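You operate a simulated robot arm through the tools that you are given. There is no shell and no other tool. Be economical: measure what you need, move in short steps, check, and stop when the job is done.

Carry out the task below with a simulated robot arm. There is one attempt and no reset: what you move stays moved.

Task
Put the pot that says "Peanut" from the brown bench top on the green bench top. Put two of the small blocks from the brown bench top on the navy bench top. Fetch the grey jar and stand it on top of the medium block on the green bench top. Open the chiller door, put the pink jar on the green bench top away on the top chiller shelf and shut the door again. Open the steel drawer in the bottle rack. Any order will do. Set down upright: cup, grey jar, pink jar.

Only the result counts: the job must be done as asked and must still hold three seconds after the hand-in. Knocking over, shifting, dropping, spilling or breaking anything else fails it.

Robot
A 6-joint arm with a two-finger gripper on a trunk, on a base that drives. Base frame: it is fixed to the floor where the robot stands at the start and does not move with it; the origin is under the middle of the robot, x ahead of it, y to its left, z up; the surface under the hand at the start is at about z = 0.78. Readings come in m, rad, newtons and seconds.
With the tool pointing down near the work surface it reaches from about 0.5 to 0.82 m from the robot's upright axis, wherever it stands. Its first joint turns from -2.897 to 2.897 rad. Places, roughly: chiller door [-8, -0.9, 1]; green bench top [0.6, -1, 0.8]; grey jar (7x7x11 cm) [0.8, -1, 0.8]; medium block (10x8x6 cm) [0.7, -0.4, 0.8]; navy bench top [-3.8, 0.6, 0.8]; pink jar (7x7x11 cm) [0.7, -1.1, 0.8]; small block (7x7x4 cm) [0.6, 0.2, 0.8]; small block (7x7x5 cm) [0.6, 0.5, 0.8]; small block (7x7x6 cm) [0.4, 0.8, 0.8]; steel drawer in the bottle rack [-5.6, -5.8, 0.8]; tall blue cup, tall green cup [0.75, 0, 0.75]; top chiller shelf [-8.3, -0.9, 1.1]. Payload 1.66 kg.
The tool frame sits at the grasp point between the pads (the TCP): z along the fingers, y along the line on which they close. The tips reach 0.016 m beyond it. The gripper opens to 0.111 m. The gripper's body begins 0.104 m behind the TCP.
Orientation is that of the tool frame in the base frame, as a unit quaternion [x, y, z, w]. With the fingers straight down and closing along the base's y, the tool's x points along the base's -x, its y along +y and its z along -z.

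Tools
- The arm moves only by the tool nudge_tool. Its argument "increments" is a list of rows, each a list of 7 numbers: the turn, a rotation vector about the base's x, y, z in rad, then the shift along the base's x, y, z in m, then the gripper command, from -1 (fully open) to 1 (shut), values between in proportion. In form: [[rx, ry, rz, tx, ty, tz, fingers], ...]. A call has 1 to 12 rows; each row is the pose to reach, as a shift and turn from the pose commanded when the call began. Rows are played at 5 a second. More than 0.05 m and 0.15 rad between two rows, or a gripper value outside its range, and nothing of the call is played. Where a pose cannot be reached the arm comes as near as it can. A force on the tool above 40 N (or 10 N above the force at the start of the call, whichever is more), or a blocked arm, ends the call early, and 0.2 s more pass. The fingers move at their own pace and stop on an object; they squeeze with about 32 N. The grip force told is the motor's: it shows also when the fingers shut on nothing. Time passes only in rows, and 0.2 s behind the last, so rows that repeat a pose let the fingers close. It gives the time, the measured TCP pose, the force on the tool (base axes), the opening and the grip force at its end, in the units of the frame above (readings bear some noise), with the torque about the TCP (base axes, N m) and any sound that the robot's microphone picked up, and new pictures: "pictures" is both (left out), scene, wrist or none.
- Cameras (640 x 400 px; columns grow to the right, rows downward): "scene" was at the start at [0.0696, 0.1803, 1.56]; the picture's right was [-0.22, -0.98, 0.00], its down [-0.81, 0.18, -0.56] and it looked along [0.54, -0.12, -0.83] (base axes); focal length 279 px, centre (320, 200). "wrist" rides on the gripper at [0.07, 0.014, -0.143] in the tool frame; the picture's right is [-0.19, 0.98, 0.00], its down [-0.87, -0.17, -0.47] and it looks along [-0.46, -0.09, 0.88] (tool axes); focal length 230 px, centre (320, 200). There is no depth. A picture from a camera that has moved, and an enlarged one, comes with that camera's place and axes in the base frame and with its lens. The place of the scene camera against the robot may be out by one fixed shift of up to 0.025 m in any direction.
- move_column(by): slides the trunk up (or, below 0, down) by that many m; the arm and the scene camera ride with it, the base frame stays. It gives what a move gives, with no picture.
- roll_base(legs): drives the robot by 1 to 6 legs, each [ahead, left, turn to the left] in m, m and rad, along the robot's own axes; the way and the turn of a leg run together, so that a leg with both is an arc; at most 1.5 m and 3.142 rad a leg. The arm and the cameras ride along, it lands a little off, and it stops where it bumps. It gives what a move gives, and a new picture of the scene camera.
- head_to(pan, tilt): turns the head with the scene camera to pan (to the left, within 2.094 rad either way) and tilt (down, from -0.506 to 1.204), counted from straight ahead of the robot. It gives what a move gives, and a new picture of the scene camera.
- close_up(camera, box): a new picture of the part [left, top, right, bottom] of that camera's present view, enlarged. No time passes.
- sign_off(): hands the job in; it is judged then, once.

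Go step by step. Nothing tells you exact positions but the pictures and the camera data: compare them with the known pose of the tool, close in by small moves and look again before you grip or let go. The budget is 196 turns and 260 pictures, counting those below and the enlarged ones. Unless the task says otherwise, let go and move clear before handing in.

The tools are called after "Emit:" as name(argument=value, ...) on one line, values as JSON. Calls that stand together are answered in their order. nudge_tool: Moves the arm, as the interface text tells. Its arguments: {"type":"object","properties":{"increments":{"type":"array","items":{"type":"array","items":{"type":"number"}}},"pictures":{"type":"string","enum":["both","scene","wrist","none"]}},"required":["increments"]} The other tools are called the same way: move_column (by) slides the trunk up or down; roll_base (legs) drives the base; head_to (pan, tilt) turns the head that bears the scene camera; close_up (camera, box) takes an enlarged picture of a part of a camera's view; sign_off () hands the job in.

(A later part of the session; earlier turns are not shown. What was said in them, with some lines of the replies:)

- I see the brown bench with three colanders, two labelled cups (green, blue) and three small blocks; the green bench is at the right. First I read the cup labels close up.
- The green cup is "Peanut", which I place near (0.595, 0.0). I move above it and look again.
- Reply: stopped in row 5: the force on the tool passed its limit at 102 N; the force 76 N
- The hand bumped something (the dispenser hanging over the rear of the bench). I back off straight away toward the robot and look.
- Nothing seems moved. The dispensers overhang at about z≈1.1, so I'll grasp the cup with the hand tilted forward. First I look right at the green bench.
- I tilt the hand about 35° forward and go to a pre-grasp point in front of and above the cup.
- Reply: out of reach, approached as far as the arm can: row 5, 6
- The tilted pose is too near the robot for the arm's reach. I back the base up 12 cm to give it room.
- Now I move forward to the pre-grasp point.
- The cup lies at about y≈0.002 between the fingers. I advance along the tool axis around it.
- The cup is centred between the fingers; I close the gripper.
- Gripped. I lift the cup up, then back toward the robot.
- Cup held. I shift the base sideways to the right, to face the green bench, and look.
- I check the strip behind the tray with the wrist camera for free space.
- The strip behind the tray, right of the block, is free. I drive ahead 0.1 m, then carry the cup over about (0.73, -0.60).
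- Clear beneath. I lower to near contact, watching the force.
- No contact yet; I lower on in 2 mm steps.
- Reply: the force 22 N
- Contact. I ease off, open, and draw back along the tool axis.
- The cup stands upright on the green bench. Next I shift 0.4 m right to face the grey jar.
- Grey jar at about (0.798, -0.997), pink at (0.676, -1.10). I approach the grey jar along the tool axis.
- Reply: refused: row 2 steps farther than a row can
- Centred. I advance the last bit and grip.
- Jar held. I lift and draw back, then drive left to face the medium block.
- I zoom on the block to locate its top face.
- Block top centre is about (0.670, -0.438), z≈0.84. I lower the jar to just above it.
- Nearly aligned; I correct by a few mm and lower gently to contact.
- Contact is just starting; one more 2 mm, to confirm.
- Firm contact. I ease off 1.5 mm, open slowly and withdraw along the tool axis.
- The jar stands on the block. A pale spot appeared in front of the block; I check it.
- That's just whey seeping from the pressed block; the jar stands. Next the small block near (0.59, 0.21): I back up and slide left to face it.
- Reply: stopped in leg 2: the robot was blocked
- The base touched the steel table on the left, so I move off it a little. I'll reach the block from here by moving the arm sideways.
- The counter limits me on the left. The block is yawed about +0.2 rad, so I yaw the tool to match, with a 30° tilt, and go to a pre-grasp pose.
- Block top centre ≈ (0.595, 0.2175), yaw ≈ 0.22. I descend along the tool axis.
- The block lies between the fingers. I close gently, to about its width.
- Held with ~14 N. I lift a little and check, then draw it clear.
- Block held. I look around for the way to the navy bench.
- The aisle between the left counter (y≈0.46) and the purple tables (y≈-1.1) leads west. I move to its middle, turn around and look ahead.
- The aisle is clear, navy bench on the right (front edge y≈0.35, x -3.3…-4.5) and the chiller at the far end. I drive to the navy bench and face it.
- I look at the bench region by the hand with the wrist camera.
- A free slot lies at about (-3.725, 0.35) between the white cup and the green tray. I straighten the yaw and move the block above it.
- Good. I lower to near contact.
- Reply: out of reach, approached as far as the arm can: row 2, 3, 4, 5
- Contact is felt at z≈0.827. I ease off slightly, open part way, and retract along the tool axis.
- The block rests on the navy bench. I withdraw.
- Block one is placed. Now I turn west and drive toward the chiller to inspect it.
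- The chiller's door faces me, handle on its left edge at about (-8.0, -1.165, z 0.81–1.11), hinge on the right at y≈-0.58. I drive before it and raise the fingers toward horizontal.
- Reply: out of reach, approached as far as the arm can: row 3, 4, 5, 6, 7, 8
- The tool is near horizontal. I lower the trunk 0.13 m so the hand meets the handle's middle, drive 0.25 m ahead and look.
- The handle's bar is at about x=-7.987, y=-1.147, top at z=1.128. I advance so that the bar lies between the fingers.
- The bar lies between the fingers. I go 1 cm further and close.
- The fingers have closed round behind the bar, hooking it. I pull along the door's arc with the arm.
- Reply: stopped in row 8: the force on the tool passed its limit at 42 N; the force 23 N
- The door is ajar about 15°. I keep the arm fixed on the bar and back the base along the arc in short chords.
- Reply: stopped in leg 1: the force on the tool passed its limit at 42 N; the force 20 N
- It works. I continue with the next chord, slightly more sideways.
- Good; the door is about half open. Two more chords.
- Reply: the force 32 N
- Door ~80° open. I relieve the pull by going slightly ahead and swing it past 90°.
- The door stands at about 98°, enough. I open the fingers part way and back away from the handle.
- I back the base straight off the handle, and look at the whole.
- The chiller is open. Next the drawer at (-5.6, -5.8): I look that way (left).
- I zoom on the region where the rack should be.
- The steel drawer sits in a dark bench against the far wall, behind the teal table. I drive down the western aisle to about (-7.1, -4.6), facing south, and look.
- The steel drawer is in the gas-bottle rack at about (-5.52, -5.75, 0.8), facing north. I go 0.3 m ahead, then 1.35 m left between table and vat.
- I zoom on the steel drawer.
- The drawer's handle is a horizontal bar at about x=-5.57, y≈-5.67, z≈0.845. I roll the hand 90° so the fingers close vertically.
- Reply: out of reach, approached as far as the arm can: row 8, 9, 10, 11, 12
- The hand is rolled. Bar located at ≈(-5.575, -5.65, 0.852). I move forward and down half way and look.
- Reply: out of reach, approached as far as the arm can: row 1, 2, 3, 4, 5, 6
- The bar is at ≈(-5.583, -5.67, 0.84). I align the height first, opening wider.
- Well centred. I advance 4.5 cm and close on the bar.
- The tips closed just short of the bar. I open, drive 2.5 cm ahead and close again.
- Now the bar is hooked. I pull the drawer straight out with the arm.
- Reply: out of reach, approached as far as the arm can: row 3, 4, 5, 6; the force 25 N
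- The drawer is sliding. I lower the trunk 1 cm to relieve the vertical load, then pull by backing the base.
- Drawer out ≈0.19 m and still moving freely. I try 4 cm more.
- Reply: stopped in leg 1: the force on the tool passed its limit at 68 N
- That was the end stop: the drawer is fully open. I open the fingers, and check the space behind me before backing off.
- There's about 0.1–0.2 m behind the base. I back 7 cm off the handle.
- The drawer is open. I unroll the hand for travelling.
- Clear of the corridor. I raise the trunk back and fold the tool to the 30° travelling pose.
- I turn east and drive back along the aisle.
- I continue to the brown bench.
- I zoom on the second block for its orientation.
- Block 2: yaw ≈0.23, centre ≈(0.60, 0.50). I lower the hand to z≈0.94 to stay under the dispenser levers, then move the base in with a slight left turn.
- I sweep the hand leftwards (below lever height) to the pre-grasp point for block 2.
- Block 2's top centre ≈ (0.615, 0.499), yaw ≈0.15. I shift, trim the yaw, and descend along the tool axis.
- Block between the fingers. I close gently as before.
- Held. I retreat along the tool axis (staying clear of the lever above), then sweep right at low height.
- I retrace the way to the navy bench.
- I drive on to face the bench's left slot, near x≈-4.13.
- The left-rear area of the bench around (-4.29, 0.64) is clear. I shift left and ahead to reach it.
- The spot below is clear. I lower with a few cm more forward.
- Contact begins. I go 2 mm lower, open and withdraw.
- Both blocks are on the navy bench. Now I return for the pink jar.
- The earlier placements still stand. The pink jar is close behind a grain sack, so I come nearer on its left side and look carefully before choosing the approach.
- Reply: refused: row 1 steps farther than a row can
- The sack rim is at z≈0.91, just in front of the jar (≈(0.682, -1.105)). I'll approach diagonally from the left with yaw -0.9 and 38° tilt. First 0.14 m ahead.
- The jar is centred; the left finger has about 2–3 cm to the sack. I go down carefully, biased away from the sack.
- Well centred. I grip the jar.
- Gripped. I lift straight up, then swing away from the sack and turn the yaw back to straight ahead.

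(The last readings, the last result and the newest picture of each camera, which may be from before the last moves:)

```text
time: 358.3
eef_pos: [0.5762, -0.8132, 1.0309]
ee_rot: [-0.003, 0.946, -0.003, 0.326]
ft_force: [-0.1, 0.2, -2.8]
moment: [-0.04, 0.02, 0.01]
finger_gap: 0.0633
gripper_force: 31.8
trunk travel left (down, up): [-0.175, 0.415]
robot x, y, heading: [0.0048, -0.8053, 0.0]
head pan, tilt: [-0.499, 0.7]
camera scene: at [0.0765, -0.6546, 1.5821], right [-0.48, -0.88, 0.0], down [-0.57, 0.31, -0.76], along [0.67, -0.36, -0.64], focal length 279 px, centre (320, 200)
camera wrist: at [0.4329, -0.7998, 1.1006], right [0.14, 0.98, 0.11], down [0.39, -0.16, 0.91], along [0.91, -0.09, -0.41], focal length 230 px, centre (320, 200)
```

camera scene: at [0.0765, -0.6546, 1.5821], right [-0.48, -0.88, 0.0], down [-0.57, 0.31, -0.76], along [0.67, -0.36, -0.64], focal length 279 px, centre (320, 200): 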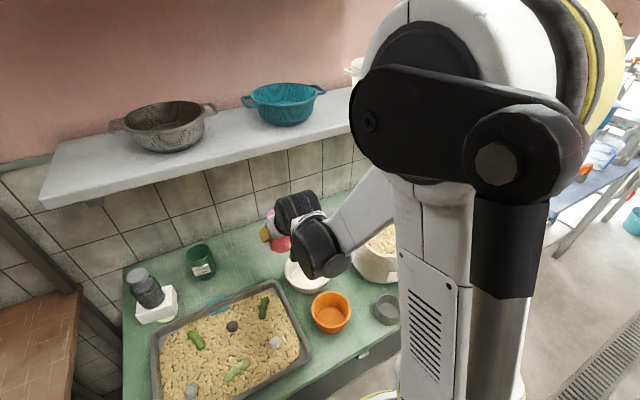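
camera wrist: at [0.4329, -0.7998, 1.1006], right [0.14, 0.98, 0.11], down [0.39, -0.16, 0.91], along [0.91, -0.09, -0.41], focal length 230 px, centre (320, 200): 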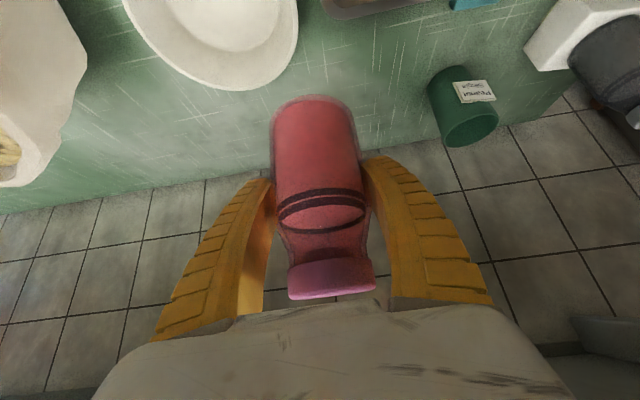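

Jar held upright. I back out, turn and drive west.

Emit:
roll_base(legs=[[-0.25, 0.45, 0], [0, 0, -1.57], [0, 0, -1.57], [1.4, 0, 0], [1.4, 0, 0]])

Emit:
head_to(pan=0.1, tilt=0.35)

```text
time: 382.3
eef_pos: [-3.6653, -0.5084, 1.0311]
ee_rot: [0.946, 0.018, -0.325, 0.003]
ft_force: [-0.5, 0.0, -3.0]
moment: [0.01, -0.02, -0.02]
finger_gap: 0.0622
gripper_force: 32.4
trunk travel left (down, up): [-0.175, 0.415]
robot x, y, heading: [-3.0945, -0.4923, -3.104]
head pan, tilt: [-0.499, 0.7]
camera scene: at [-3.1197, -0.6378, 1.5821], right [0.45, 0.9, 0.0], down [0.58, -0.29, -0.76], along [-0.68, 0.34, -0.64], focal length 279 px, centre (320, 200)
```

scene: 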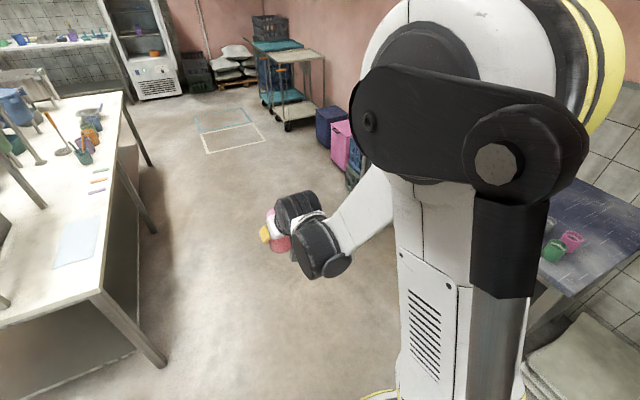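

```text
time: 383.3
eef_pos: [-3.6642, -0.5082, 1.0316]
ee_rot: [0.945, 0.019, -0.325, 0.003]
ft_force: [0.9, -0.1, -2.4]
moment: [0.01, 0.01, 0.01]
finger_gap: 0.0623
gripper_force: 31.7
trunk travel left (down, up): [-0.175, 0.415]
robot x, y, heading: [-3.0898, -0.4927, -3.105]
head pan, tilt: [0.099, 0.351]
camera scene: at [-3.1358, -0.6882, 1.6135], right [-0.14, 0.99, 0.0], down [0.34, 0.05, -0.94], along [-0.93, -0.13, -0.34], focal length 279 px, centre (320, 200)
```

scene: 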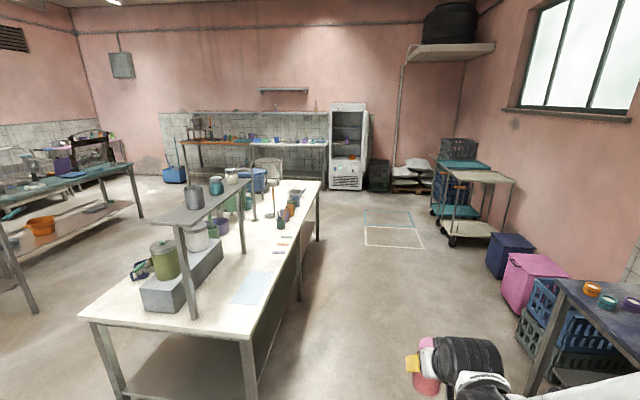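

I correct heading and go on to the chiller's front.

Emit:
roll_base(legs=[[1.4, -0.14, -0.037], [1.4, 0, 0], [0.55, 0, 0], [0.45, 0.62, 0]])

Emit:
head_to(pan=0.0, tilt=0.35)

```text
time: 403.2
eef_pos: [-7.4023, -1.099, 1.0311]
ee_rot: [0.945, 0.022, -0.326, 0.004]
ft_force: [1.0, 0.2, -3.8]
moment: [-0.01, 0.01, 0.0]
finger_gap: 0.0609
gripper_force: 32.4
trunk travel left (down, up): [-0.175, 0.415]
robot x, y, heading: [-6.8313, -1.0799, -3.099]
head pan, tilt: [0.099, 0.351]
camera scene: at [-6.8729, -1.278, 1.6135], right [-0.14, 0.99, 0.0], down [0.34, 0.05, -0.94], along [-0.93, -0.13, -0.34], focal length 279 px, centre (320, 200)
```

scene: 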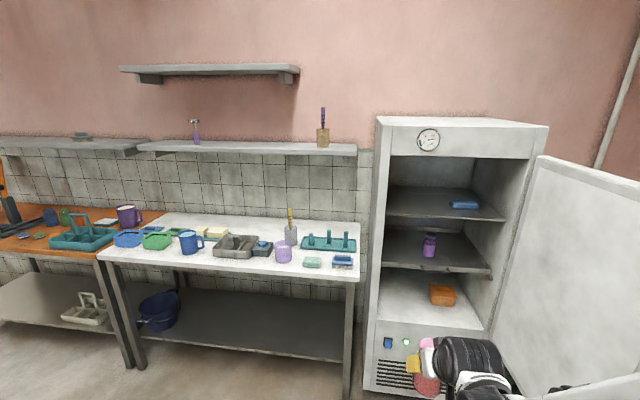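

```text
time: 403.9
eef_pos: [-7.4026, -1.1005, 1.031]
ee_rot: [0.945, 0.021, -0.326, 0.004]
ft_force: [-0.4, 0.6, -2.9]
moment: [0.0, 0.03, 0.0]
finger_gap: 0.0608
gripper_force: 32.0
trunk travel left (down, up): [-0.175, 0.415]
robot x, y, heading: [-6.8329, -1.0807, -3.101]
head pan, tilt: [0.0, 0.351]
camera scene: at [-6.8735, -1.2685, 1.6135], right [-0.04, 1.0, 0.0], down [0.34, 0.01, -0.94], along [-0.94, -0.04, -0.34], focal length 279 px, centre (320, 200)
```

scene: 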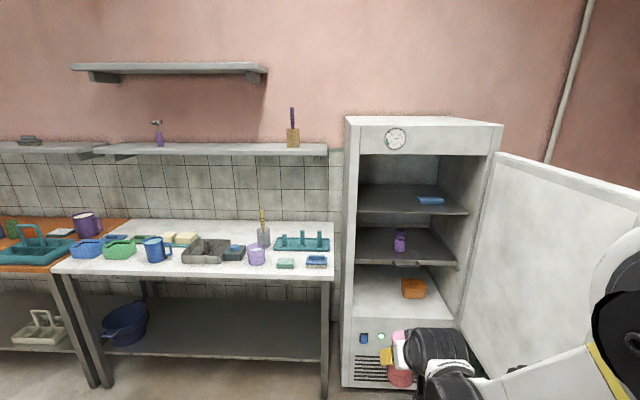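

The finger gap shrank a little; I check the jar in the grip and the chiller opening.

Emit:
close_up(camera="wrist", box=[0, 0, 640, 400])

Emit:
close_up(camera="scene", box=[330, 100, 530, 240])

```text
1.00 times, centred on (320, 200) of wrist (not enlarged: the box is as wide or as high as the picture)
camera zoom: at [-7.26, -1.1083, 1.1006], right [-0.11, -0.99, 0.11], down [-0.4, 0.14, 0.91], along [-0.91, 0.05, -0.41], focal length 230 px, centre (320, 200)
```

zoom: 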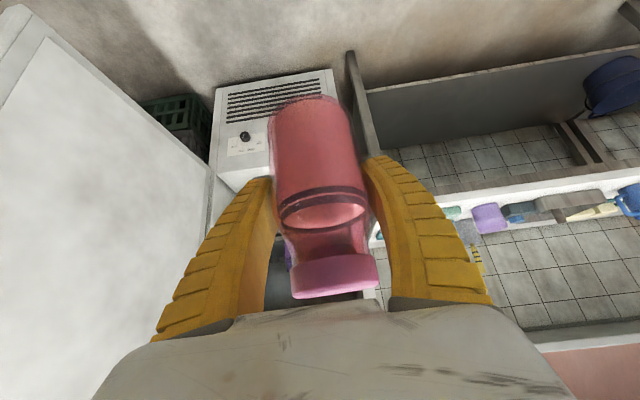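

```text
2.86 times, centred on (430, 170) of scene
camera zoom: at [-6.8735, -1.2685, 1.6135], right [-0.04, 1.0, 0.0], down [0.34, 0.01, -0.94], along [-0.94, -0.04, -0.34], focal length 798 px, centre (6, 286)
```

zoom: 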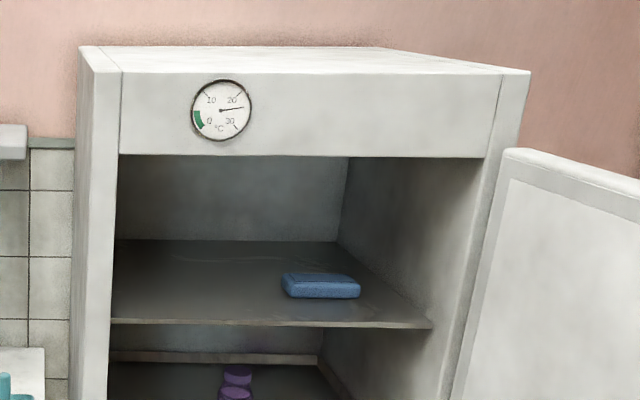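

The jar sits fine. Shelf surface ≈1.11–1.12, lintel ≈1.39, opening y -1.15…-0.64. I raise the jar to z≈1.2 and align the base at y≈-0.97.

Emit:
nudge_tool(increments=[[0, 0, 0, 0, 0, 0.045, 1], [0, 0, 0, 0, 0, 0.09, 1], [0, 0, 0, 0, 0, 0.135, 1], [0, 0, 0, 0, 0, 0.16, 1], [0, 0, 0, 0, 0, 0.16, 1]], pictures="none")

Emit:
roll_base(legs=[[0.35, -0.12, -0.04]])

Emit:
close_up(camera="wrist", box=[0, 0, 640, 400])

```text
time: 405.1
eef_pos: [-7.4024, -1.0999, 1.1893]
ee_rot: [0.945, 0.022, -0.325, 0.004]
ft_force: [-0.7, 0.0, -3.5]
moment: [0.01, 0.02, 0.03]
finger_gap: 0.0612
gripper_force: 31.9
trunk travel left (down, up): [-0.175, 0.415]
robot x, y, heading: [-6.8276, -1.0797, -3.1]
head pan, tilt: [0.0, 0.351]
```

```text
time: 407.4
eef_pos: [-7.7531, -0.9627, 1.1896]
ee_rot: [0.945, 0.001, -0.326, -0.003]
ft_force: [-0.3, 0.5, -2.8]
moment: [0.0, 0.01, -0.03]
finger_gap: 0.0605
gripper_force: 32.1
trunk travel left (down, up): [-0.175, 0.415]
robot x, y, heading: [-7.1814, -0.9681, 3.142]
head pan, tilt: [0.0, 0.351]
camera scene: at [-7.233, -1.1525, 1.6135], right [0.0, 1.0, 0.0], down [0.34, 0.0, -0.94], along [-0.94, 0.0, -0.34], focal length 279 px, centre (320, 200)
```

scene: 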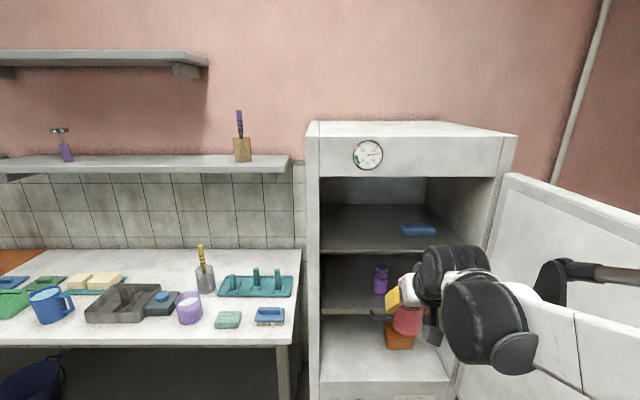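

```text
1.00 times, centred on (320, 200) of wrist (not enlarged: the box is as wide or as high as the picture)
camera zoom: at [-7.6103, -0.9766, 1.2589], right [-0.15, -0.98, 0.11], down [-0.39, 0.16, 0.91], along [-0.91, 0.09, -0.41], focal length 230 px, centre (320, 200)
```

zoom: 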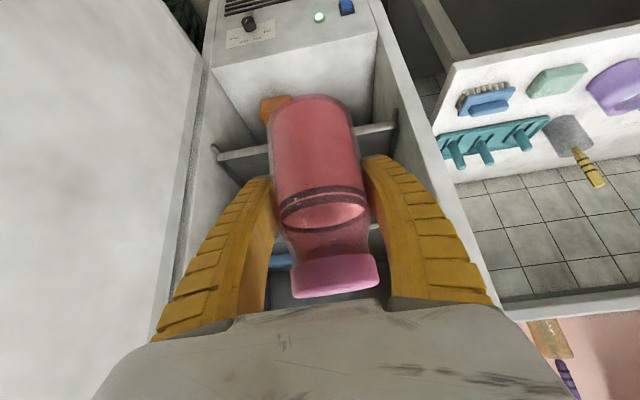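

Wrist view suggests the shelf edge may be near z≈1.14. I raise another 4 cm for safety, drive 0.2 m ahead and check.

Emit:
nudge_tool(increments=[[0, 0, 0, 0, 0, 0.04, 1], [0, 0, 0, 0, 0, 0.04, 1]], pictures="none")

Emit:
roll_base(legs=[[0.22, 0, 0]])

Emit:
close_up(camera="wrist", box=[0, 0, 640, 400])

```text
time: 408.0
eef_pos: [-7.7525, -0.9641, 1.2294]
ee_rot: [0.946, 0.001, -0.325, -0.004]
ft_force: [0.3, 0.2, -2.3]
moment: [0.0, 0.02, -0.01]
finger_gap: 0.0606
gripper_force: 31.9
trunk travel left (down, up): [-0.175, 0.415]
robot x, y, heading: [-7.1797, -0.9725, 3.143]
head pan, tilt: [0.0, 0.351]
```

```text
time: 409.7
eef_pos: [-7.9728, -0.9636, 1.2282]
ee_rot: [0.946, 0.001, -0.325, -0.004]
ft_force: [-0.1, 1.8, -3.3]
moment: [-0.02, -0.03, 0.0]
finger_gap: 0.0606
gripper_force: 31.8
trunk travel left (down, up): [-0.175, 0.415]
robot x, y, heading: [-7.397, -0.9674, -3.14]
head pan, tilt: [0.0, 0.351]
camera scene: at [-7.4522, -1.1528, 1.6135], right [0.0, 1.0, 0.0], down [0.34, 0.0, -0.94], along [-0.94, 0.0, -0.34], focal length 279 px, centre (320, 200)
```

scene: 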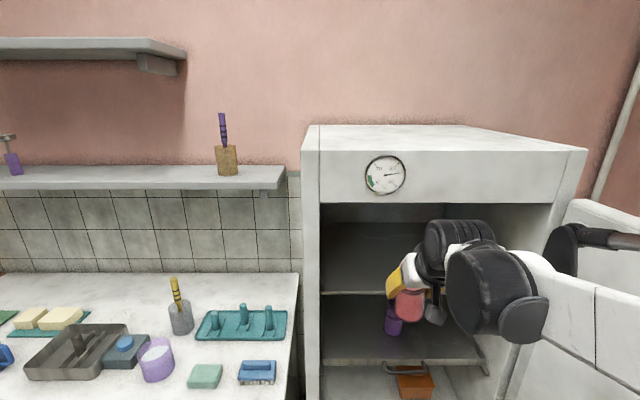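

```text
1.00 times, centred on (320, 200) of wrist (not enlarged: the box is as wide or as high as the picture)
camera zoom: at [-7.8302, -0.9786, 1.2991], right [-0.15, -0.98, 0.11], down [-0.39, 0.16, 0.91], along [-0.91, 0.09, -0.41], focal length 230 px, centre (320, 200)
```

zoom: 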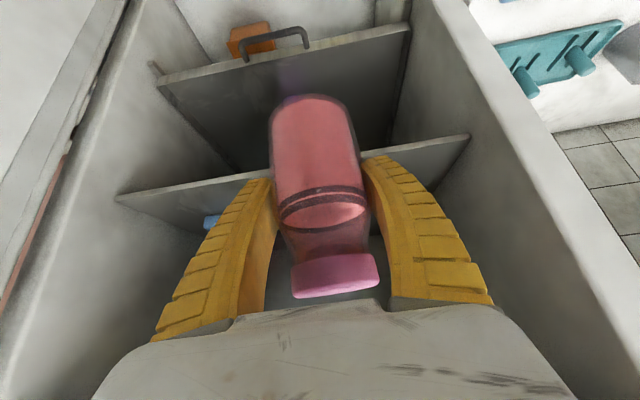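

The shelf's front edge is at about x=-8.05, z≈1.15. I raise 1 cm and slide the jar in.

Emit:
nudge_tool(increments=[[0, 0, 0, -0.02, 0, 0.01, 1], [0, 0, 0, -0.055, -0.003, 0.01, 1], [0, 0, 0, -0.09, -0.005, 0.01, 1], [0, 0, 0, -0.125, -0.005, 0.01, 1], [0, 0, 0, -0.16, -0.005, 0.01, 1], [0, 0, 0, -0.16, -0.005, 0.01, 1]])

```text
time: 411.1
eef_pos: [-8.1337, -0.9722, 1.238]
ee_rot: [0.945, 0.003, -0.326, -0.002]
ft_force: [0.2, -0.3, -1.8]
moment: [0.0, -0.03, 0.02]
finger_gap: 0.0606
gripper_force: 32.0
trunk travel left (down, up): [-0.175, 0.415]
robot x, y, heading: [-7.398, -0.9661, -3.141]
head pan, tilt: [0.0, 0.351]
camera scene: at [-7.4508, -1.1528, 1.6136], right [0.0, 1.0, 0.0], down [0.34, 0.0, -0.94], along [-0.94, 0.0, -0.34], focal length 279 px, centre (320, 200)
camera wrist: at [-7.9903, -0.9851, 1.308], right [-0.15, -0.98, 0.11], down [-0.39, 0.16, 0.91], along [-0.91, 0.09, -0.41], focal length 230 px, centre (320, 200)
```

scene: 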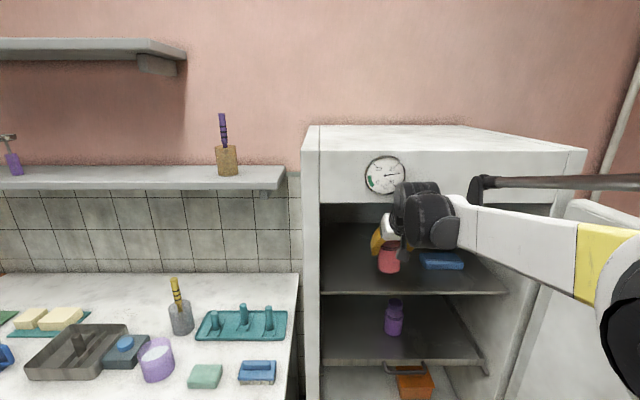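
wrist: 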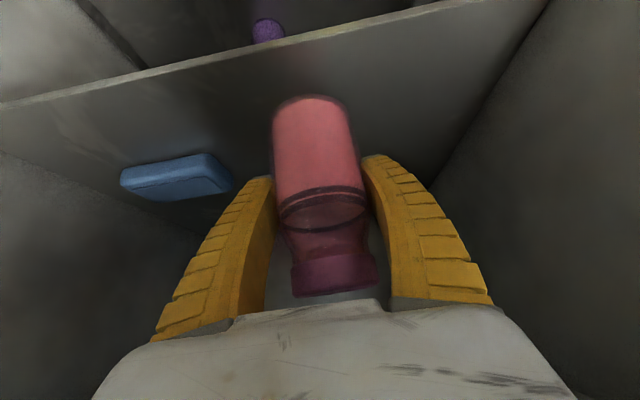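

The refined edge is x≈-8.109, z≈1.117, so the jar must go deeper. I lower to 1.195 first, then push 5 cm further in.

Emit:
nudge_tool(increments=[[0, 0, 0, 0, 0, -0.02, 1], [0, 0, 0, -0.005, 0, -0.04, 1], [0, 0, 0, -0.03, 0, -0.043, 1], [0, 0, 0, -0.055, 0, -0.043, 1], [0, 0, 0, -0.055, 0, -0.043, 1]])

```text
time: 412.3
eef_pos: [-8.1631, -0.9693, 1.1962]
ee_rot: [0.944, 0.002, -0.331, -0.003]
ft_force: [-0.1, -0.1, -2.9]
moment: [0.02, 0.01, -0.01]
finger_gap: 0.0604
gripper_force: 31.8
trunk travel left (down, up): [-0.175, 0.415]
robot x, y, heading: [-7.3963, -0.9671, -3.138]
head pan, tilt: [0.0, 0.351]
camera scene: at [-7.4266, -1.1531, 1.6127], right [0.0, 1.0, 0.0], down [0.33, 0.0, -0.94], along [-0.94, 0.0, -0.33], focal length 279 px, centre (320, 200)
camera wrist: at [-8.0204, -0.9833, 1.2655], right [-0.15, -0.98, 0.11], down [-0.38, 0.16, 0.91], along [-0.91, 0.09, -0.4], focal length 230 px, centre (320, 200)
```

scene: 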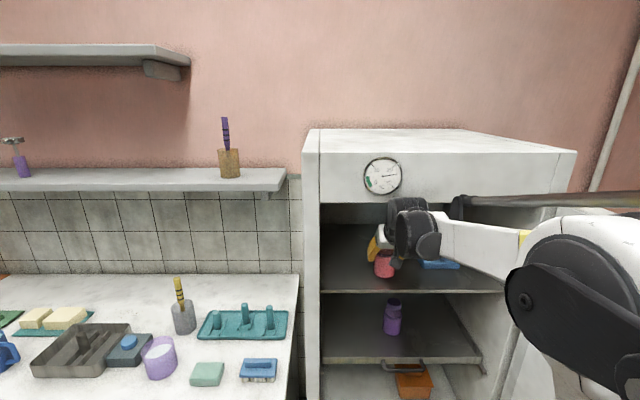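
wrist: 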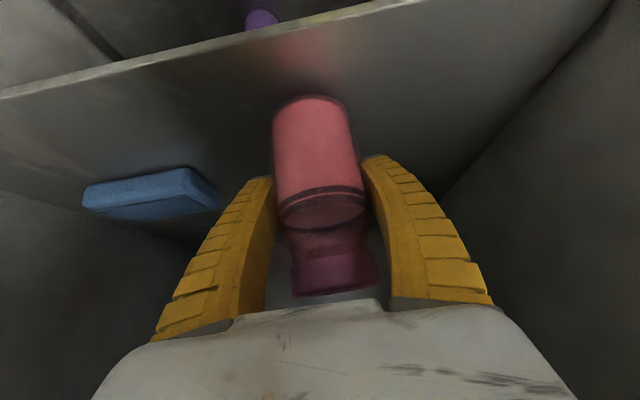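

It stopped at x=-8.163 (the wrist seems to touch under the lintel), but the jar is already 5 cm behind the edge. I ease back 2 cm on command and lower in small steps.

Emit:
nudge_tool(increments=[[0, 0, 0, 0.023, 0, -0.004, 1], [0, 0, 0, 0.023, 0, -0.012, 1], [0, 0, 0, 0.023, 0, -0.018, 1], [0, 0, 0, 0.023, 0, -0.021, 1], [0, 0, 0, 0.023, 0, -0.021, 1]])

```text
time: 413.5
eef_pos: [-8.1615, -0.9692, 1.1767]
ee_rot: [0.945, 0.002, -0.326, -0.003]
ft_force: [-9.1, 3.1, 25.9]
moment: [-0.16, 0.17, -0.15]
finger_gap: 0.0611
gripper_force: 31.4
trunk travel left (down, up): [-0.175, 0.415]
robot x, y, heading: [-7.3969, -0.9661, -3.137]
head pan, tilt: [0.0, 0.351]
camera scene: at [-7.4495, -1.1523, 1.6139], right [0.0, 1.0, 0.0], down [0.34, 0.0, -0.94], along [-0.94, 0.0, -0.34], focal length 279 px, centre (320, 200)
camera wrist: at [-8.0198, -0.9831, 1.2466], right [-0.15, -0.98, 0.11], down [-0.39, 0.16, 0.91], along [-0.91, 0.09, -0.41], focal length 230 px, centre (320, 200)
```

scene: 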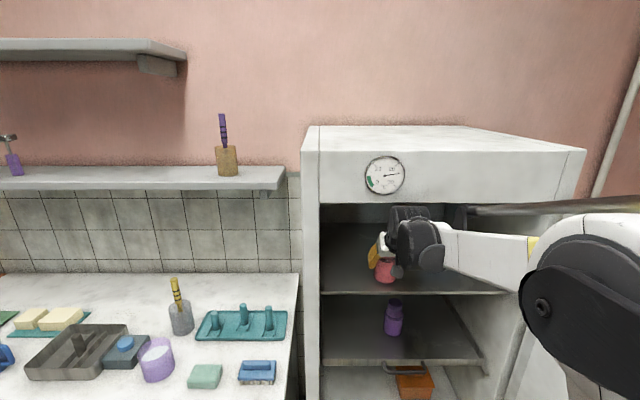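
wrist: 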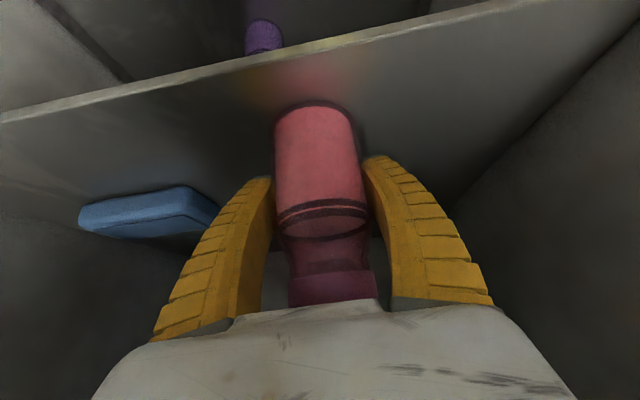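

Firm contact with the shelf. I ease up 2 mm, open and withdraw along the tool axis.

Emit:
nudge_tool(increments=[[0, 0, 0, 0, 0, 0.003, 1], [0, 0, 0, 0, 0, 0.003, 0.2], [0, 0, 0, 0, 0, 0.003, -0.3], [0, 0, 0, 0, 0, 0.003, -0.7], [0, 0, 0, 0, 0, 0.003, -0.7]], pictures="wrist")

```text
time: 414.7
eef_pos: [-8.1634, -0.9702, 1.1777]
ee_rot: [0.945, 0.002, -0.326, -0.003]
ft_force: [0.1, -0.3, 0.0]
moment: [0.03, -0.01, -0.05]
finger_gap: 0.0952
gripper_force: 0.6
trunk travel left (down, up): [-0.175, 0.415]
robot x, y, heading: [-7.3991, -0.9673, -3.142]
head pan, tilt: [0.0, 0.351]
camera wrist: at [-8.0207, -0.9836, 1.2484], right [-0.15, -0.98, 0.11], down [-0.39, 0.16, 0.91], along [-0.91, 0.09, -0.41], focal length 230 px, centre (320, 200)
```

wrist: 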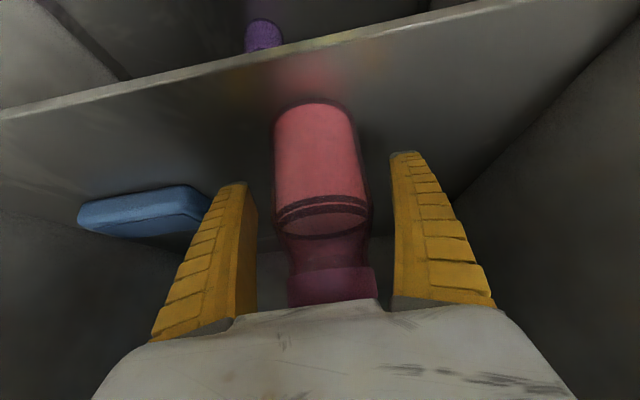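

Released. I withdraw.

Emit:
nudge_tool(increments=[[0, 0, 0, 0.0246, 0, 0.0315, -0.7], [0, 0, 0, 0.049, 0, 0.062, -0.7], [0, 0, 0, 0.08, 0, 0.08, -0.7], [0, 0, 0, 0.12, 0, 0.09, -0.7], [0, 0, 0, 0.16, 0, 0.09, -0.7], [0, 0, 0, 0.2, 0, 0.09, -0.7]])

```text
time: 416.1
eef_pos: [-7.9629, -0.9714, 1.2672]
ee_rot: [0.946, 0.001, -0.325, -0.003]
ft_force: [-0.2, 0.4, -0.5]
moment: [0.01, -0.01, -0.03]
finger_gap: 0.0952
gripper_force: 1.2
trunk travel left (down, up): [-0.175, 0.415]
robot x, y, heading: [-7.3991, -0.9681, -3.14]
head pan, tilt: [0.0, 0.351]
camera scene: at [-7.4496, -1.1528, 1.6137], right [0.0, 1.0, 0.0], down [0.34, 0.0, -0.94], along [-0.94, 0.0, -0.34], focal length 279 px, centre (320, 200)
camera wrist: at [-7.8201, -0.9841, 1.3375], right [-0.15, -0.98, 0.11], down [-0.39, 0.16, 0.91], along [-0.91, 0.09, -0.41], focal length 230 px, centre (320, 200)
```

scene: 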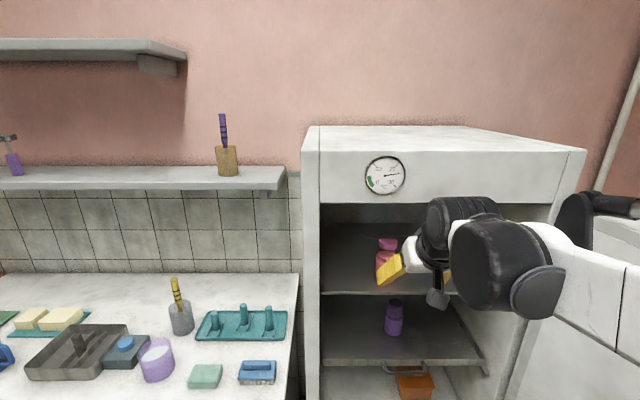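
wrist: 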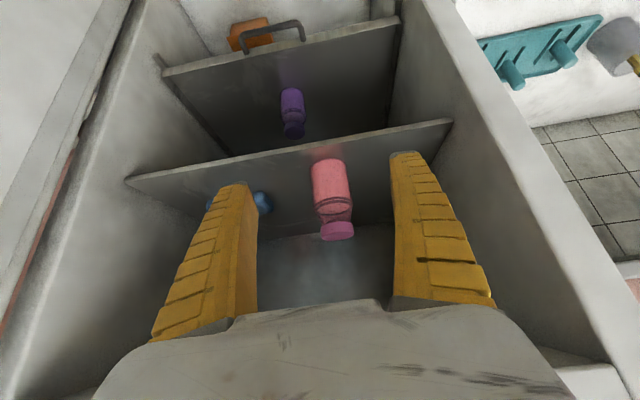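

I check the jar's footing, close up.

Emit:
close_up(camera="wrist", box=[250, 100, 420, 250])

Emit:
close_up(camera="scene", box=[310, 190, 460, 310])

```text
2.67 times, centred on (335, 175) of wrist
camera zoom: at [-7.8201, -0.9841, 1.3375], right [-0.15, -0.98, 0.11], down [-0.39, 0.16, 0.91], along [-0.91, 0.09, -0.41], focal length 614 px, centre (280, 267)
```

zoom: 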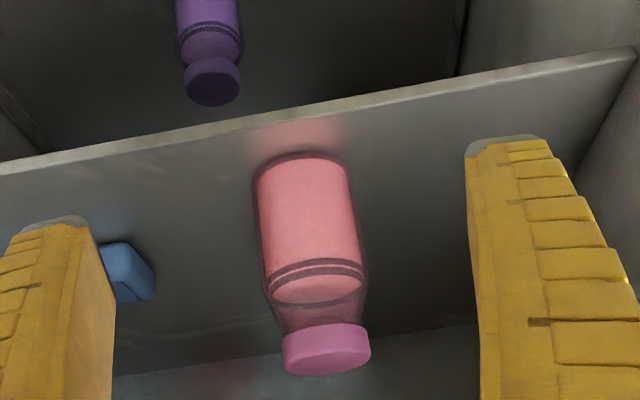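

```text
3.33 times, centred on (385, 250) of scene
camera zoom: at [-7.4496, -1.1528, 1.6137], right [0.0, 1.0, 0.0], down [0.34, 0.0, -0.94], along [-0.94, 0.0, -0.34], focal length 931 px, centre (103, 33)
```

zoom: 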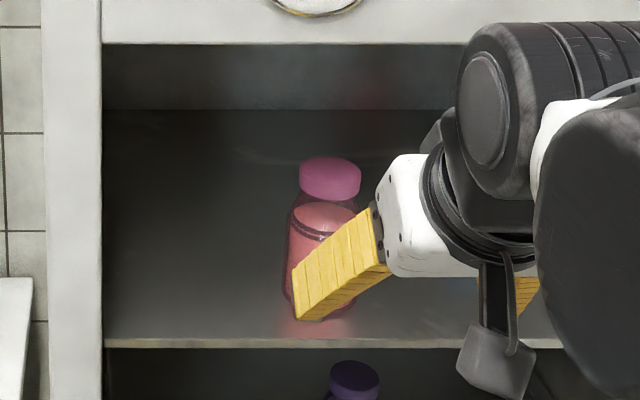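

The jar stands upright on the top shelf. I back off, close the fingers and level the tool for pushing the door.

Emit:
roll_base(legs=[[-0.8, 0, 0]])

Emit:
nudge_tool(increments=[[0, 0.12, 0, 0, 0, -0.02, 1], [0, 0.24, 0, 0, 0, -0.04, 1], [0, 0.36, 0, 0, 0, -0.06, 1], [0, 0.48, 0, 0, 0, -0.08, 1], [0, 0.6, 0, 0, 0, -0.1, 1], [0, 0.72, 0, 0, 0, -0.11, 1], [0, 0.72, 0, 0, 0, -0.11, 1]], pictures="none")

Emit:
roll_base(legs=[[0, -0.78, 0]])

```text
time: 420.4
eef_pos: [-7.1561, -0.9722, 1.2683]
ee_rot: [0.945, 0.007, -0.326, -0.001]
ft_force: [-0.8, 0.5, 0.1]
moment: [0.01, 0.03, 0.0]
finger_gap: 0.0954
gripper_force: 0.3
trunk travel left (down, up): [-0.175, 0.415]
robot x, y, heading: [-6.5891, -0.9657, -3.132]
head pan, tilt: [0.0, 0.351]
camera scene: at [-6.6405, -1.1491, 1.6136], right [-0.01, 1.0, 0.0], down [0.34, 0.0, -0.94], along [-0.94, -0.01, -0.34], focal length 279 px, centre (320, 200)
```

scene: 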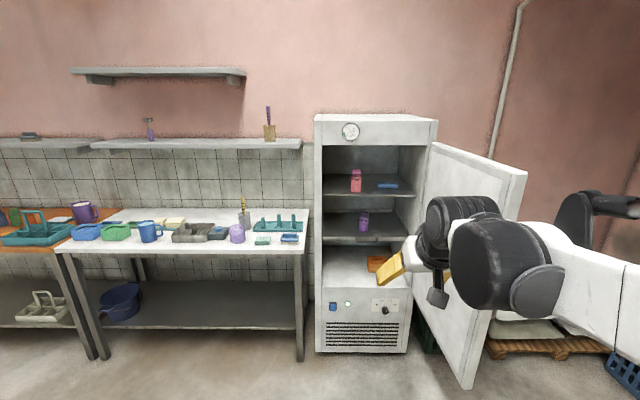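

```text
time: 422.1
eef_pos: [-7.1549, -0.9714, 1.1569]
ee_rot: [0.77, 0.004, -0.638, -0.005]
ft_force: [-0.4, 0.6, -0.6]
moment: [0.01, 0.01, -0.01]
finger_gap: 0.0
gripper_force: 29.0
trunk travel left (down, up): [-0.175, 0.415]
robot x, y, heading: [-6.5903, -0.9638, -3.131]
head pan, tilt: [0.0, 0.351]
```

```text
time: 426.3
eef_pos: [-7.1688, -0.1874, 1.1569]
ee_rot: [0.77, 0.009, -0.638, 0.0]
ft_force: [0.1, -1.0, -0.2]
moment: [0.04, 0.01, 0.02]
finger_gap: 0.0
gripper_force: 28.9
trunk travel left (down, up): [-0.175, 0.415]
robot x, y, heading: [-6.6018, -0.1746, -3.123]
head pan, tilt: [0.0, 0.351]
camera scene: at [-6.6514, -0.3598, 1.6136], right [-0.02, 1.0, 0.0], down [0.34, 0.01, -0.94], along [-0.94, -0.02, -0.34], focal length 279 px, centre (320, 200)
```

scene: 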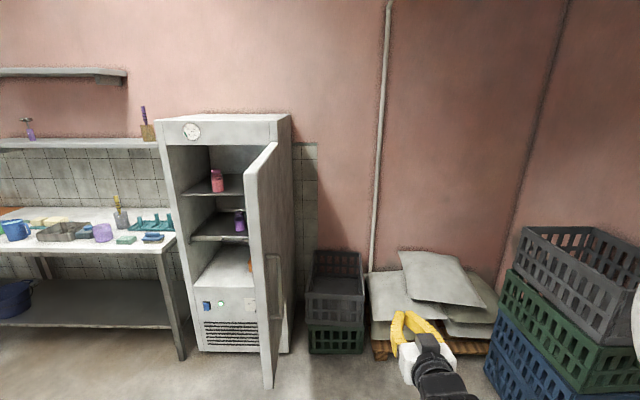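

The door's edge is at about (-7.5, -0.52). I move the hand along its outer side, then push it left.

Emit:
roll_base(legs=[[0.42, 0, -0.018]])

Emit:
roll_base(legs=[[0, 0.35, 0]])

```text
time: 428.8
eef_pos: [-7.5817, -0.1813, 1.1571]
ee_rot: [0.77, 0.001, -0.638, -0.007]
ft_force: [-0.1, 0.3, -0.6]
moment: [0.02, 0.03, -0.02]
finger_gap: 0.0
gripper_force: 29.1
trunk travel left (down, up): [-0.175, 0.415]
robot x, y, heading: [-7.0164, -0.1746, -3.142]
head pan, tilt: [0.0, 0.351]
camera scene: at [-7.0682, -0.3632, 1.6135], right [0.0, 1.0, 0.0], down [0.34, 0.0, -0.94], along [-0.94, 0.0, -0.34], focal length 279 px, centre (320, 200)
```

scene: 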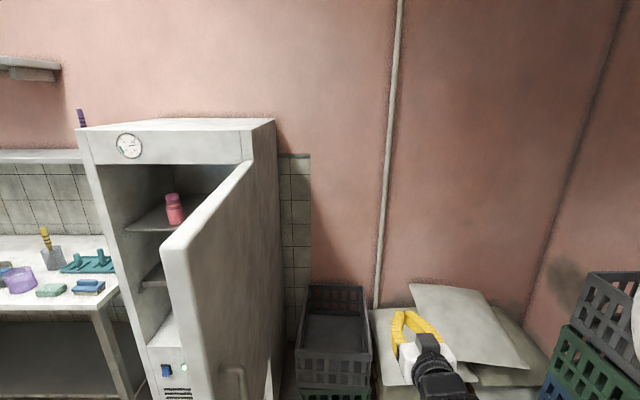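

```text
time: 431.1
eef_pos: [-7.5806, -0.5328, 1.158]
ee_rot: [0.77, 0.003, -0.638, -0.006]
ft_force: [0.0, -0.3, -0.1]
moment: [-0.01, -0.01, -0.02]
finger_gap: 0.0001
gripper_force: 28.4
trunk travel left (down, up): [-0.175, 0.415]
robot x, y, heading: [-7.0136, -0.5279, -3.135]
head pan, tilt: [0.0, 0.351]
camera scene: at [-7.0664, -0.715, 1.6135], right [0.0, 1.0, 0.0], down [0.34, 0.0, -0.94], along [-0.94, 0.0, -0.34], focal length 279 px, centre (320, 200)
```

scene: 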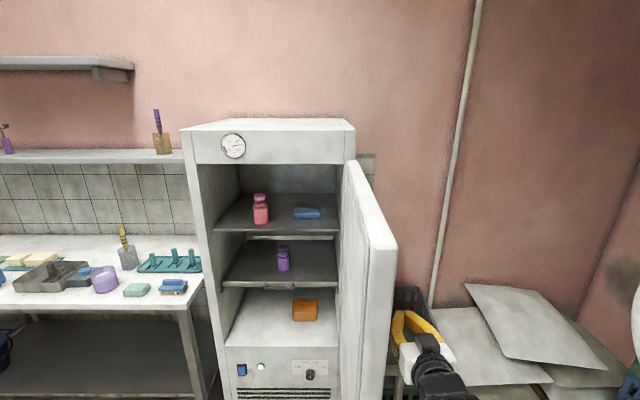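

The hand is now by the door's outer face. I go on pushing left.

Emit:
roll_base(legs=[[0, 0.25, 0]])

Emit:
roll_base(legs=[[0.0, 0.15, 0]])

```text
time: 432.9
eef_pos: [-7.5795, -0.7843, 1.1572]
ee_rot: [0.77, 0.003, -0.638, -0.006]
ft_force: [-0.4, -0.1, -0.2]
moment: [0.01, 0.0, -0.04]
finger_gap: 0.0
gripper_force: 28.7
trunk travel left (down, up): [-0.175, 0.415]
robot x, y, heading: [-7.0101, -0.7801, -3.137]
head pan, tilt: [0.0, 0.351]
camera scene: at [-7.0644, -0.9647, 1.6134], right [-0.01, 1.0, 0.0], down [0.34, 0.0, -0.94], along [-0.94, -0.01, -0.34], focal length 279 px, centre (320, 200)
```

scene: 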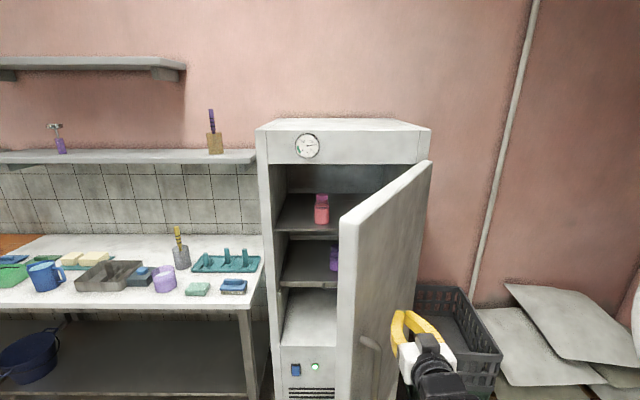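

```text
time: 434.3
eef_pos: [-7.5781, -0.9336, 1.1563]
ee_rot: [0.77, 0.003, -0.638, -0.006]
ft_force: [-0.5, -0.8, -0.8]
moment: [0.02, -0.03, -0.03]
finger_gap: 0.0
gripper_force: 28.5
trunk travel left (down, up): [-0.175, 0.415]
robot x, y, heading: [-7.0123, -0.9253, -3.138]
head pan, tilt: [0.0, 0.351]
camera scene: at [-7.0641, -1.1138, 1.6134], right [0.0, 1.0, 0.0], down [0.34, 0.0, -0.94], along [-0.94, 0.0, -0.34], focal length 279 px, centre (320, 200)
```

scene: 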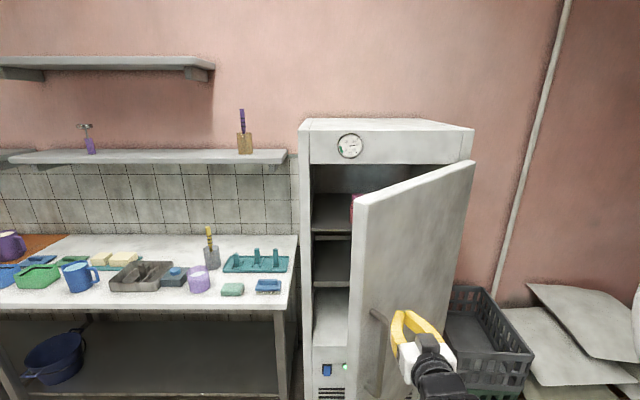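

Half closed. Now I push straight ahead against the outer face.

Emit:
roll_base(legs=[[0.25, 0.04, 0]])

Emit:
roll_base(legs=[[0.14, 0, 0]])

```text
time: 436.1
eef_pos: [-7.8234, -0.9734, 1.1569]
ee_rot: [0.771, 0.003, -0.637, -0.006]
ft_force: [-0.2, 0.5, 0.3]
moment: [-0.02, -0.01, -0.02]
finger_gap: 0.0001
gripper_force: 28.3
trunk travel left (down, up): [-0.175, 0.415]
robot x, y, heading: [-7.258, -0.9691, -3.136]
head pan, tilt: [0.0, 0.351]
camera scene: at [-7.3097, -1.1534, 1.6135], right [-0.01, 1.0, 0.0], down [0.34, 0.0, -0.94], along [-0.94, 0.0, -0.34], focal length 279 px, centre (320, 200)
```

scene: 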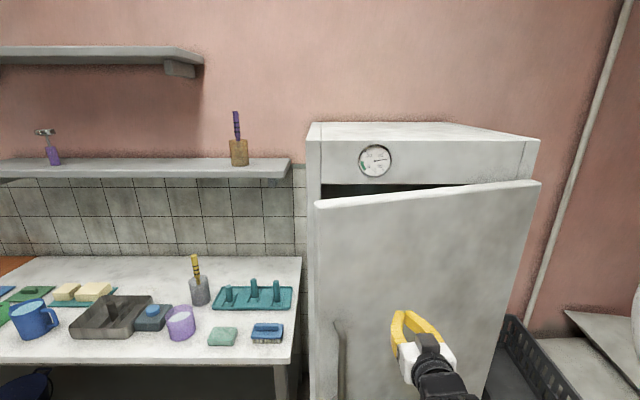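

```text
time: 437.5
eef_pos: [-7.965, -0.9728, 1.1571]
ee_rot: [0.77, 0.004, -0.638, -0.005]
ft_force: [-0.2, -0.1, 0.3]
moment: [0.02, 0.01, 0.03]
finger_gap: 0.0
gripper_force: 28.3
trunk travel left (down, up): [-0.175, 0.415]
robot x, y, heading: [-7.3981, -0.9696, -3.143]
head pan, tilt: [0.0, 0.351]
camera scene: at [-7.452, -1.1537, 1.6135], right [0.0, 1.0, 0.0], down [0.34, 0.0, -0.94], along [-0.94, 0.0, -0.34], focal length 279 px, centre (320, 200)
```

scene: 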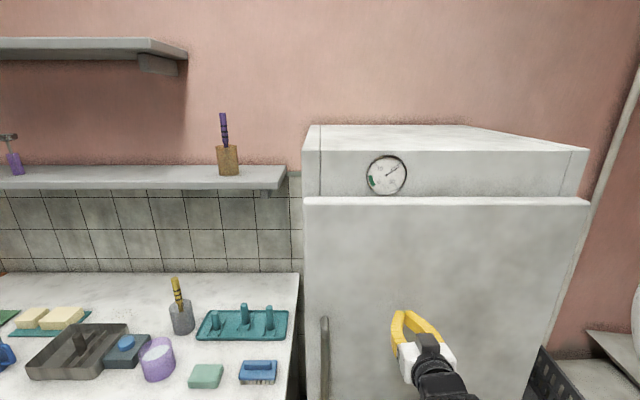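

Nearly shut. I press on gently with the arm until it resists.

Emit:
nudge_tool(increments=[[0, 0, 0, -0.02, 0, 0, 1], [0, 0, 0, -0.04, 0, 0, 1], [0, 0, 0, -0.055, 0, 0, 1], [0, 0, 0, -0.07, 0, 0, 1], [0, 0, 0, -0.08, 0, 0, 1], [0, 0, 0, -0.08, 0, 0, 1]])

```text
time: 438.1
eef_pos: [-7.9946, -0.9725, 1.1568]
ee_rot: [0.771, 0.003, -0.637, -0.005]
ft_force: [26.1, -0.2, 7.1]
moment: [0.02, 0.38, -0.03]
finger_gap: 0.0059
gripper_force: 28.3
trunk travel left (down, up): [-0.175, 0.415]
robot x, y, heading: [-7.397, -0.9679, -3.138]
head pan, tilt: [0.0, 0.351]
stopped in row 3: the force on the tool passed its limit at 50 N (the readings are from after the stop); the commanded pose is now the measured one
camera scene: at [-7.4454, -1.1537, 1.614], right [0.0, 1.0, 0.0], down [0.34, 0.0, -0.94], along [-0.94, 0.0, -0.34], focal length 279 px, centre (320, 200)
camera wrist: at [-7.8416, -0.9864, 1.1162], right [-0.04, -0.98, 0.17], down [0.3, 0.15, 0.94], along [-0.95, 0.09, 0.29], focal length 230 px, centre (320, 200)
```

scene: 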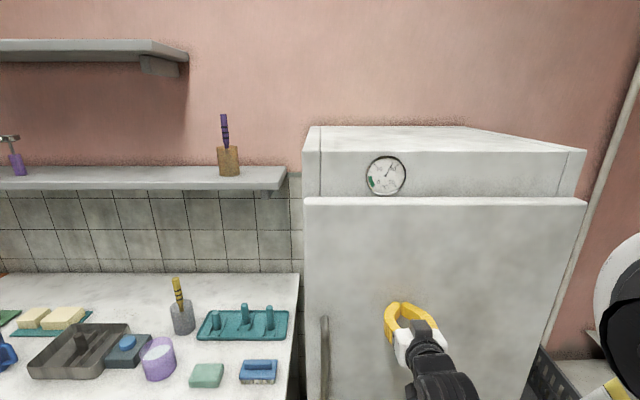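
wrist: 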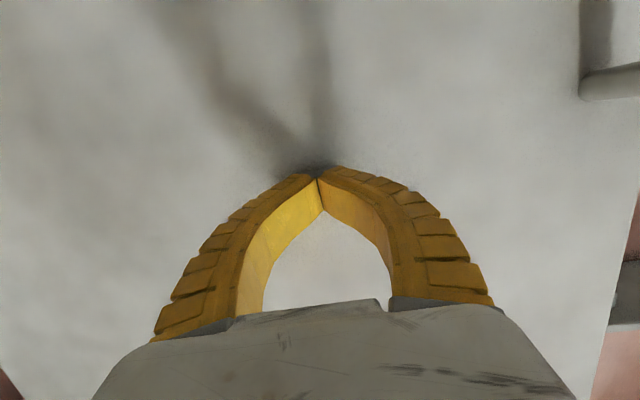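

It resists. I back away a little and check that the door is flush.

Emit:
roll_base(legs=[[-0.5, 0.0, 0]])

Emit:
close_up(camera="scene", box=[290, 100, 530, 260])

```text
time: 441.0
eef_pos: [-7.5016, -0.9691, 1.1556]
ee_rot: [0.773, 0.001, -0.634, -0.007]
ft_force: [-0.6, 0.5, 0.7]
moment: [-0.01, -0.02, 0.0]
finger_gap: 0.0
gripper_force: 28.0
trunk travel left (down, up): [-0.175, 0.415]
robot x, y, heading: [-6.9029, -0.9685, 3.14]
head pan, tilt: [0.0, 0.351]
camera scene: at [-6.9529, -1.1528, 1.6136], right [0.0, 1.0, 0.0], down [0.34, 0.0, -0.94], along [-0.94, 0.0, -0.34], focal length 279 px, centre (320, 200)
```

scene: 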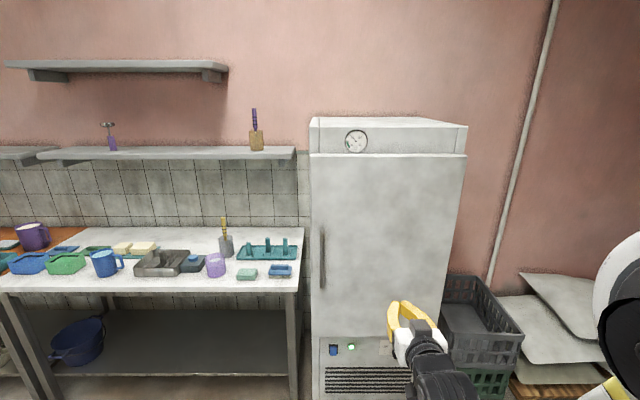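

```text
2.50 times, centred on (410, 180) of scene
camera zoom: at [-6.9529, -1.1528, 1.6136], right [0.0, 1.0, 0.0], down [0.34, 0.0, -0.94], along [-0.94, 0.0, -0.34], focal length 698 px, centre (95, 250)
```

zoom: 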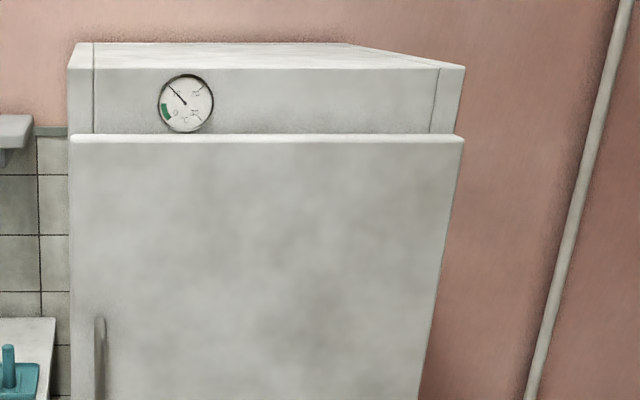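

The chiller door is flush and shut with the pink jar on the top shelf. The cup, grey jar and two blocks were in place when last seen, and the drawer is open. I hand in.

Emit:
sign_off()

```text
The job is handed in.
```

I've handed the job in with every part of the task done:

- **Peanut cup:** the green "Peanut" cup stands upright on the green bench top.
- **Small blocks:** the two blocks without steam are on the navy bench top.
- **Grey jar:** it stands upright on the medium block. A small pale puddle appeared under that block when I set the jar down.
- **Pink jar:** it stands upright on the top chiller shelf, and the chiller door is shut flush.
- **Steel drawer:** it is pulled out to its stop.

Early on the hand bumped a wall dispenser and the base touched the steel counter. In the pictures I took afterwards, nothing looked moved.
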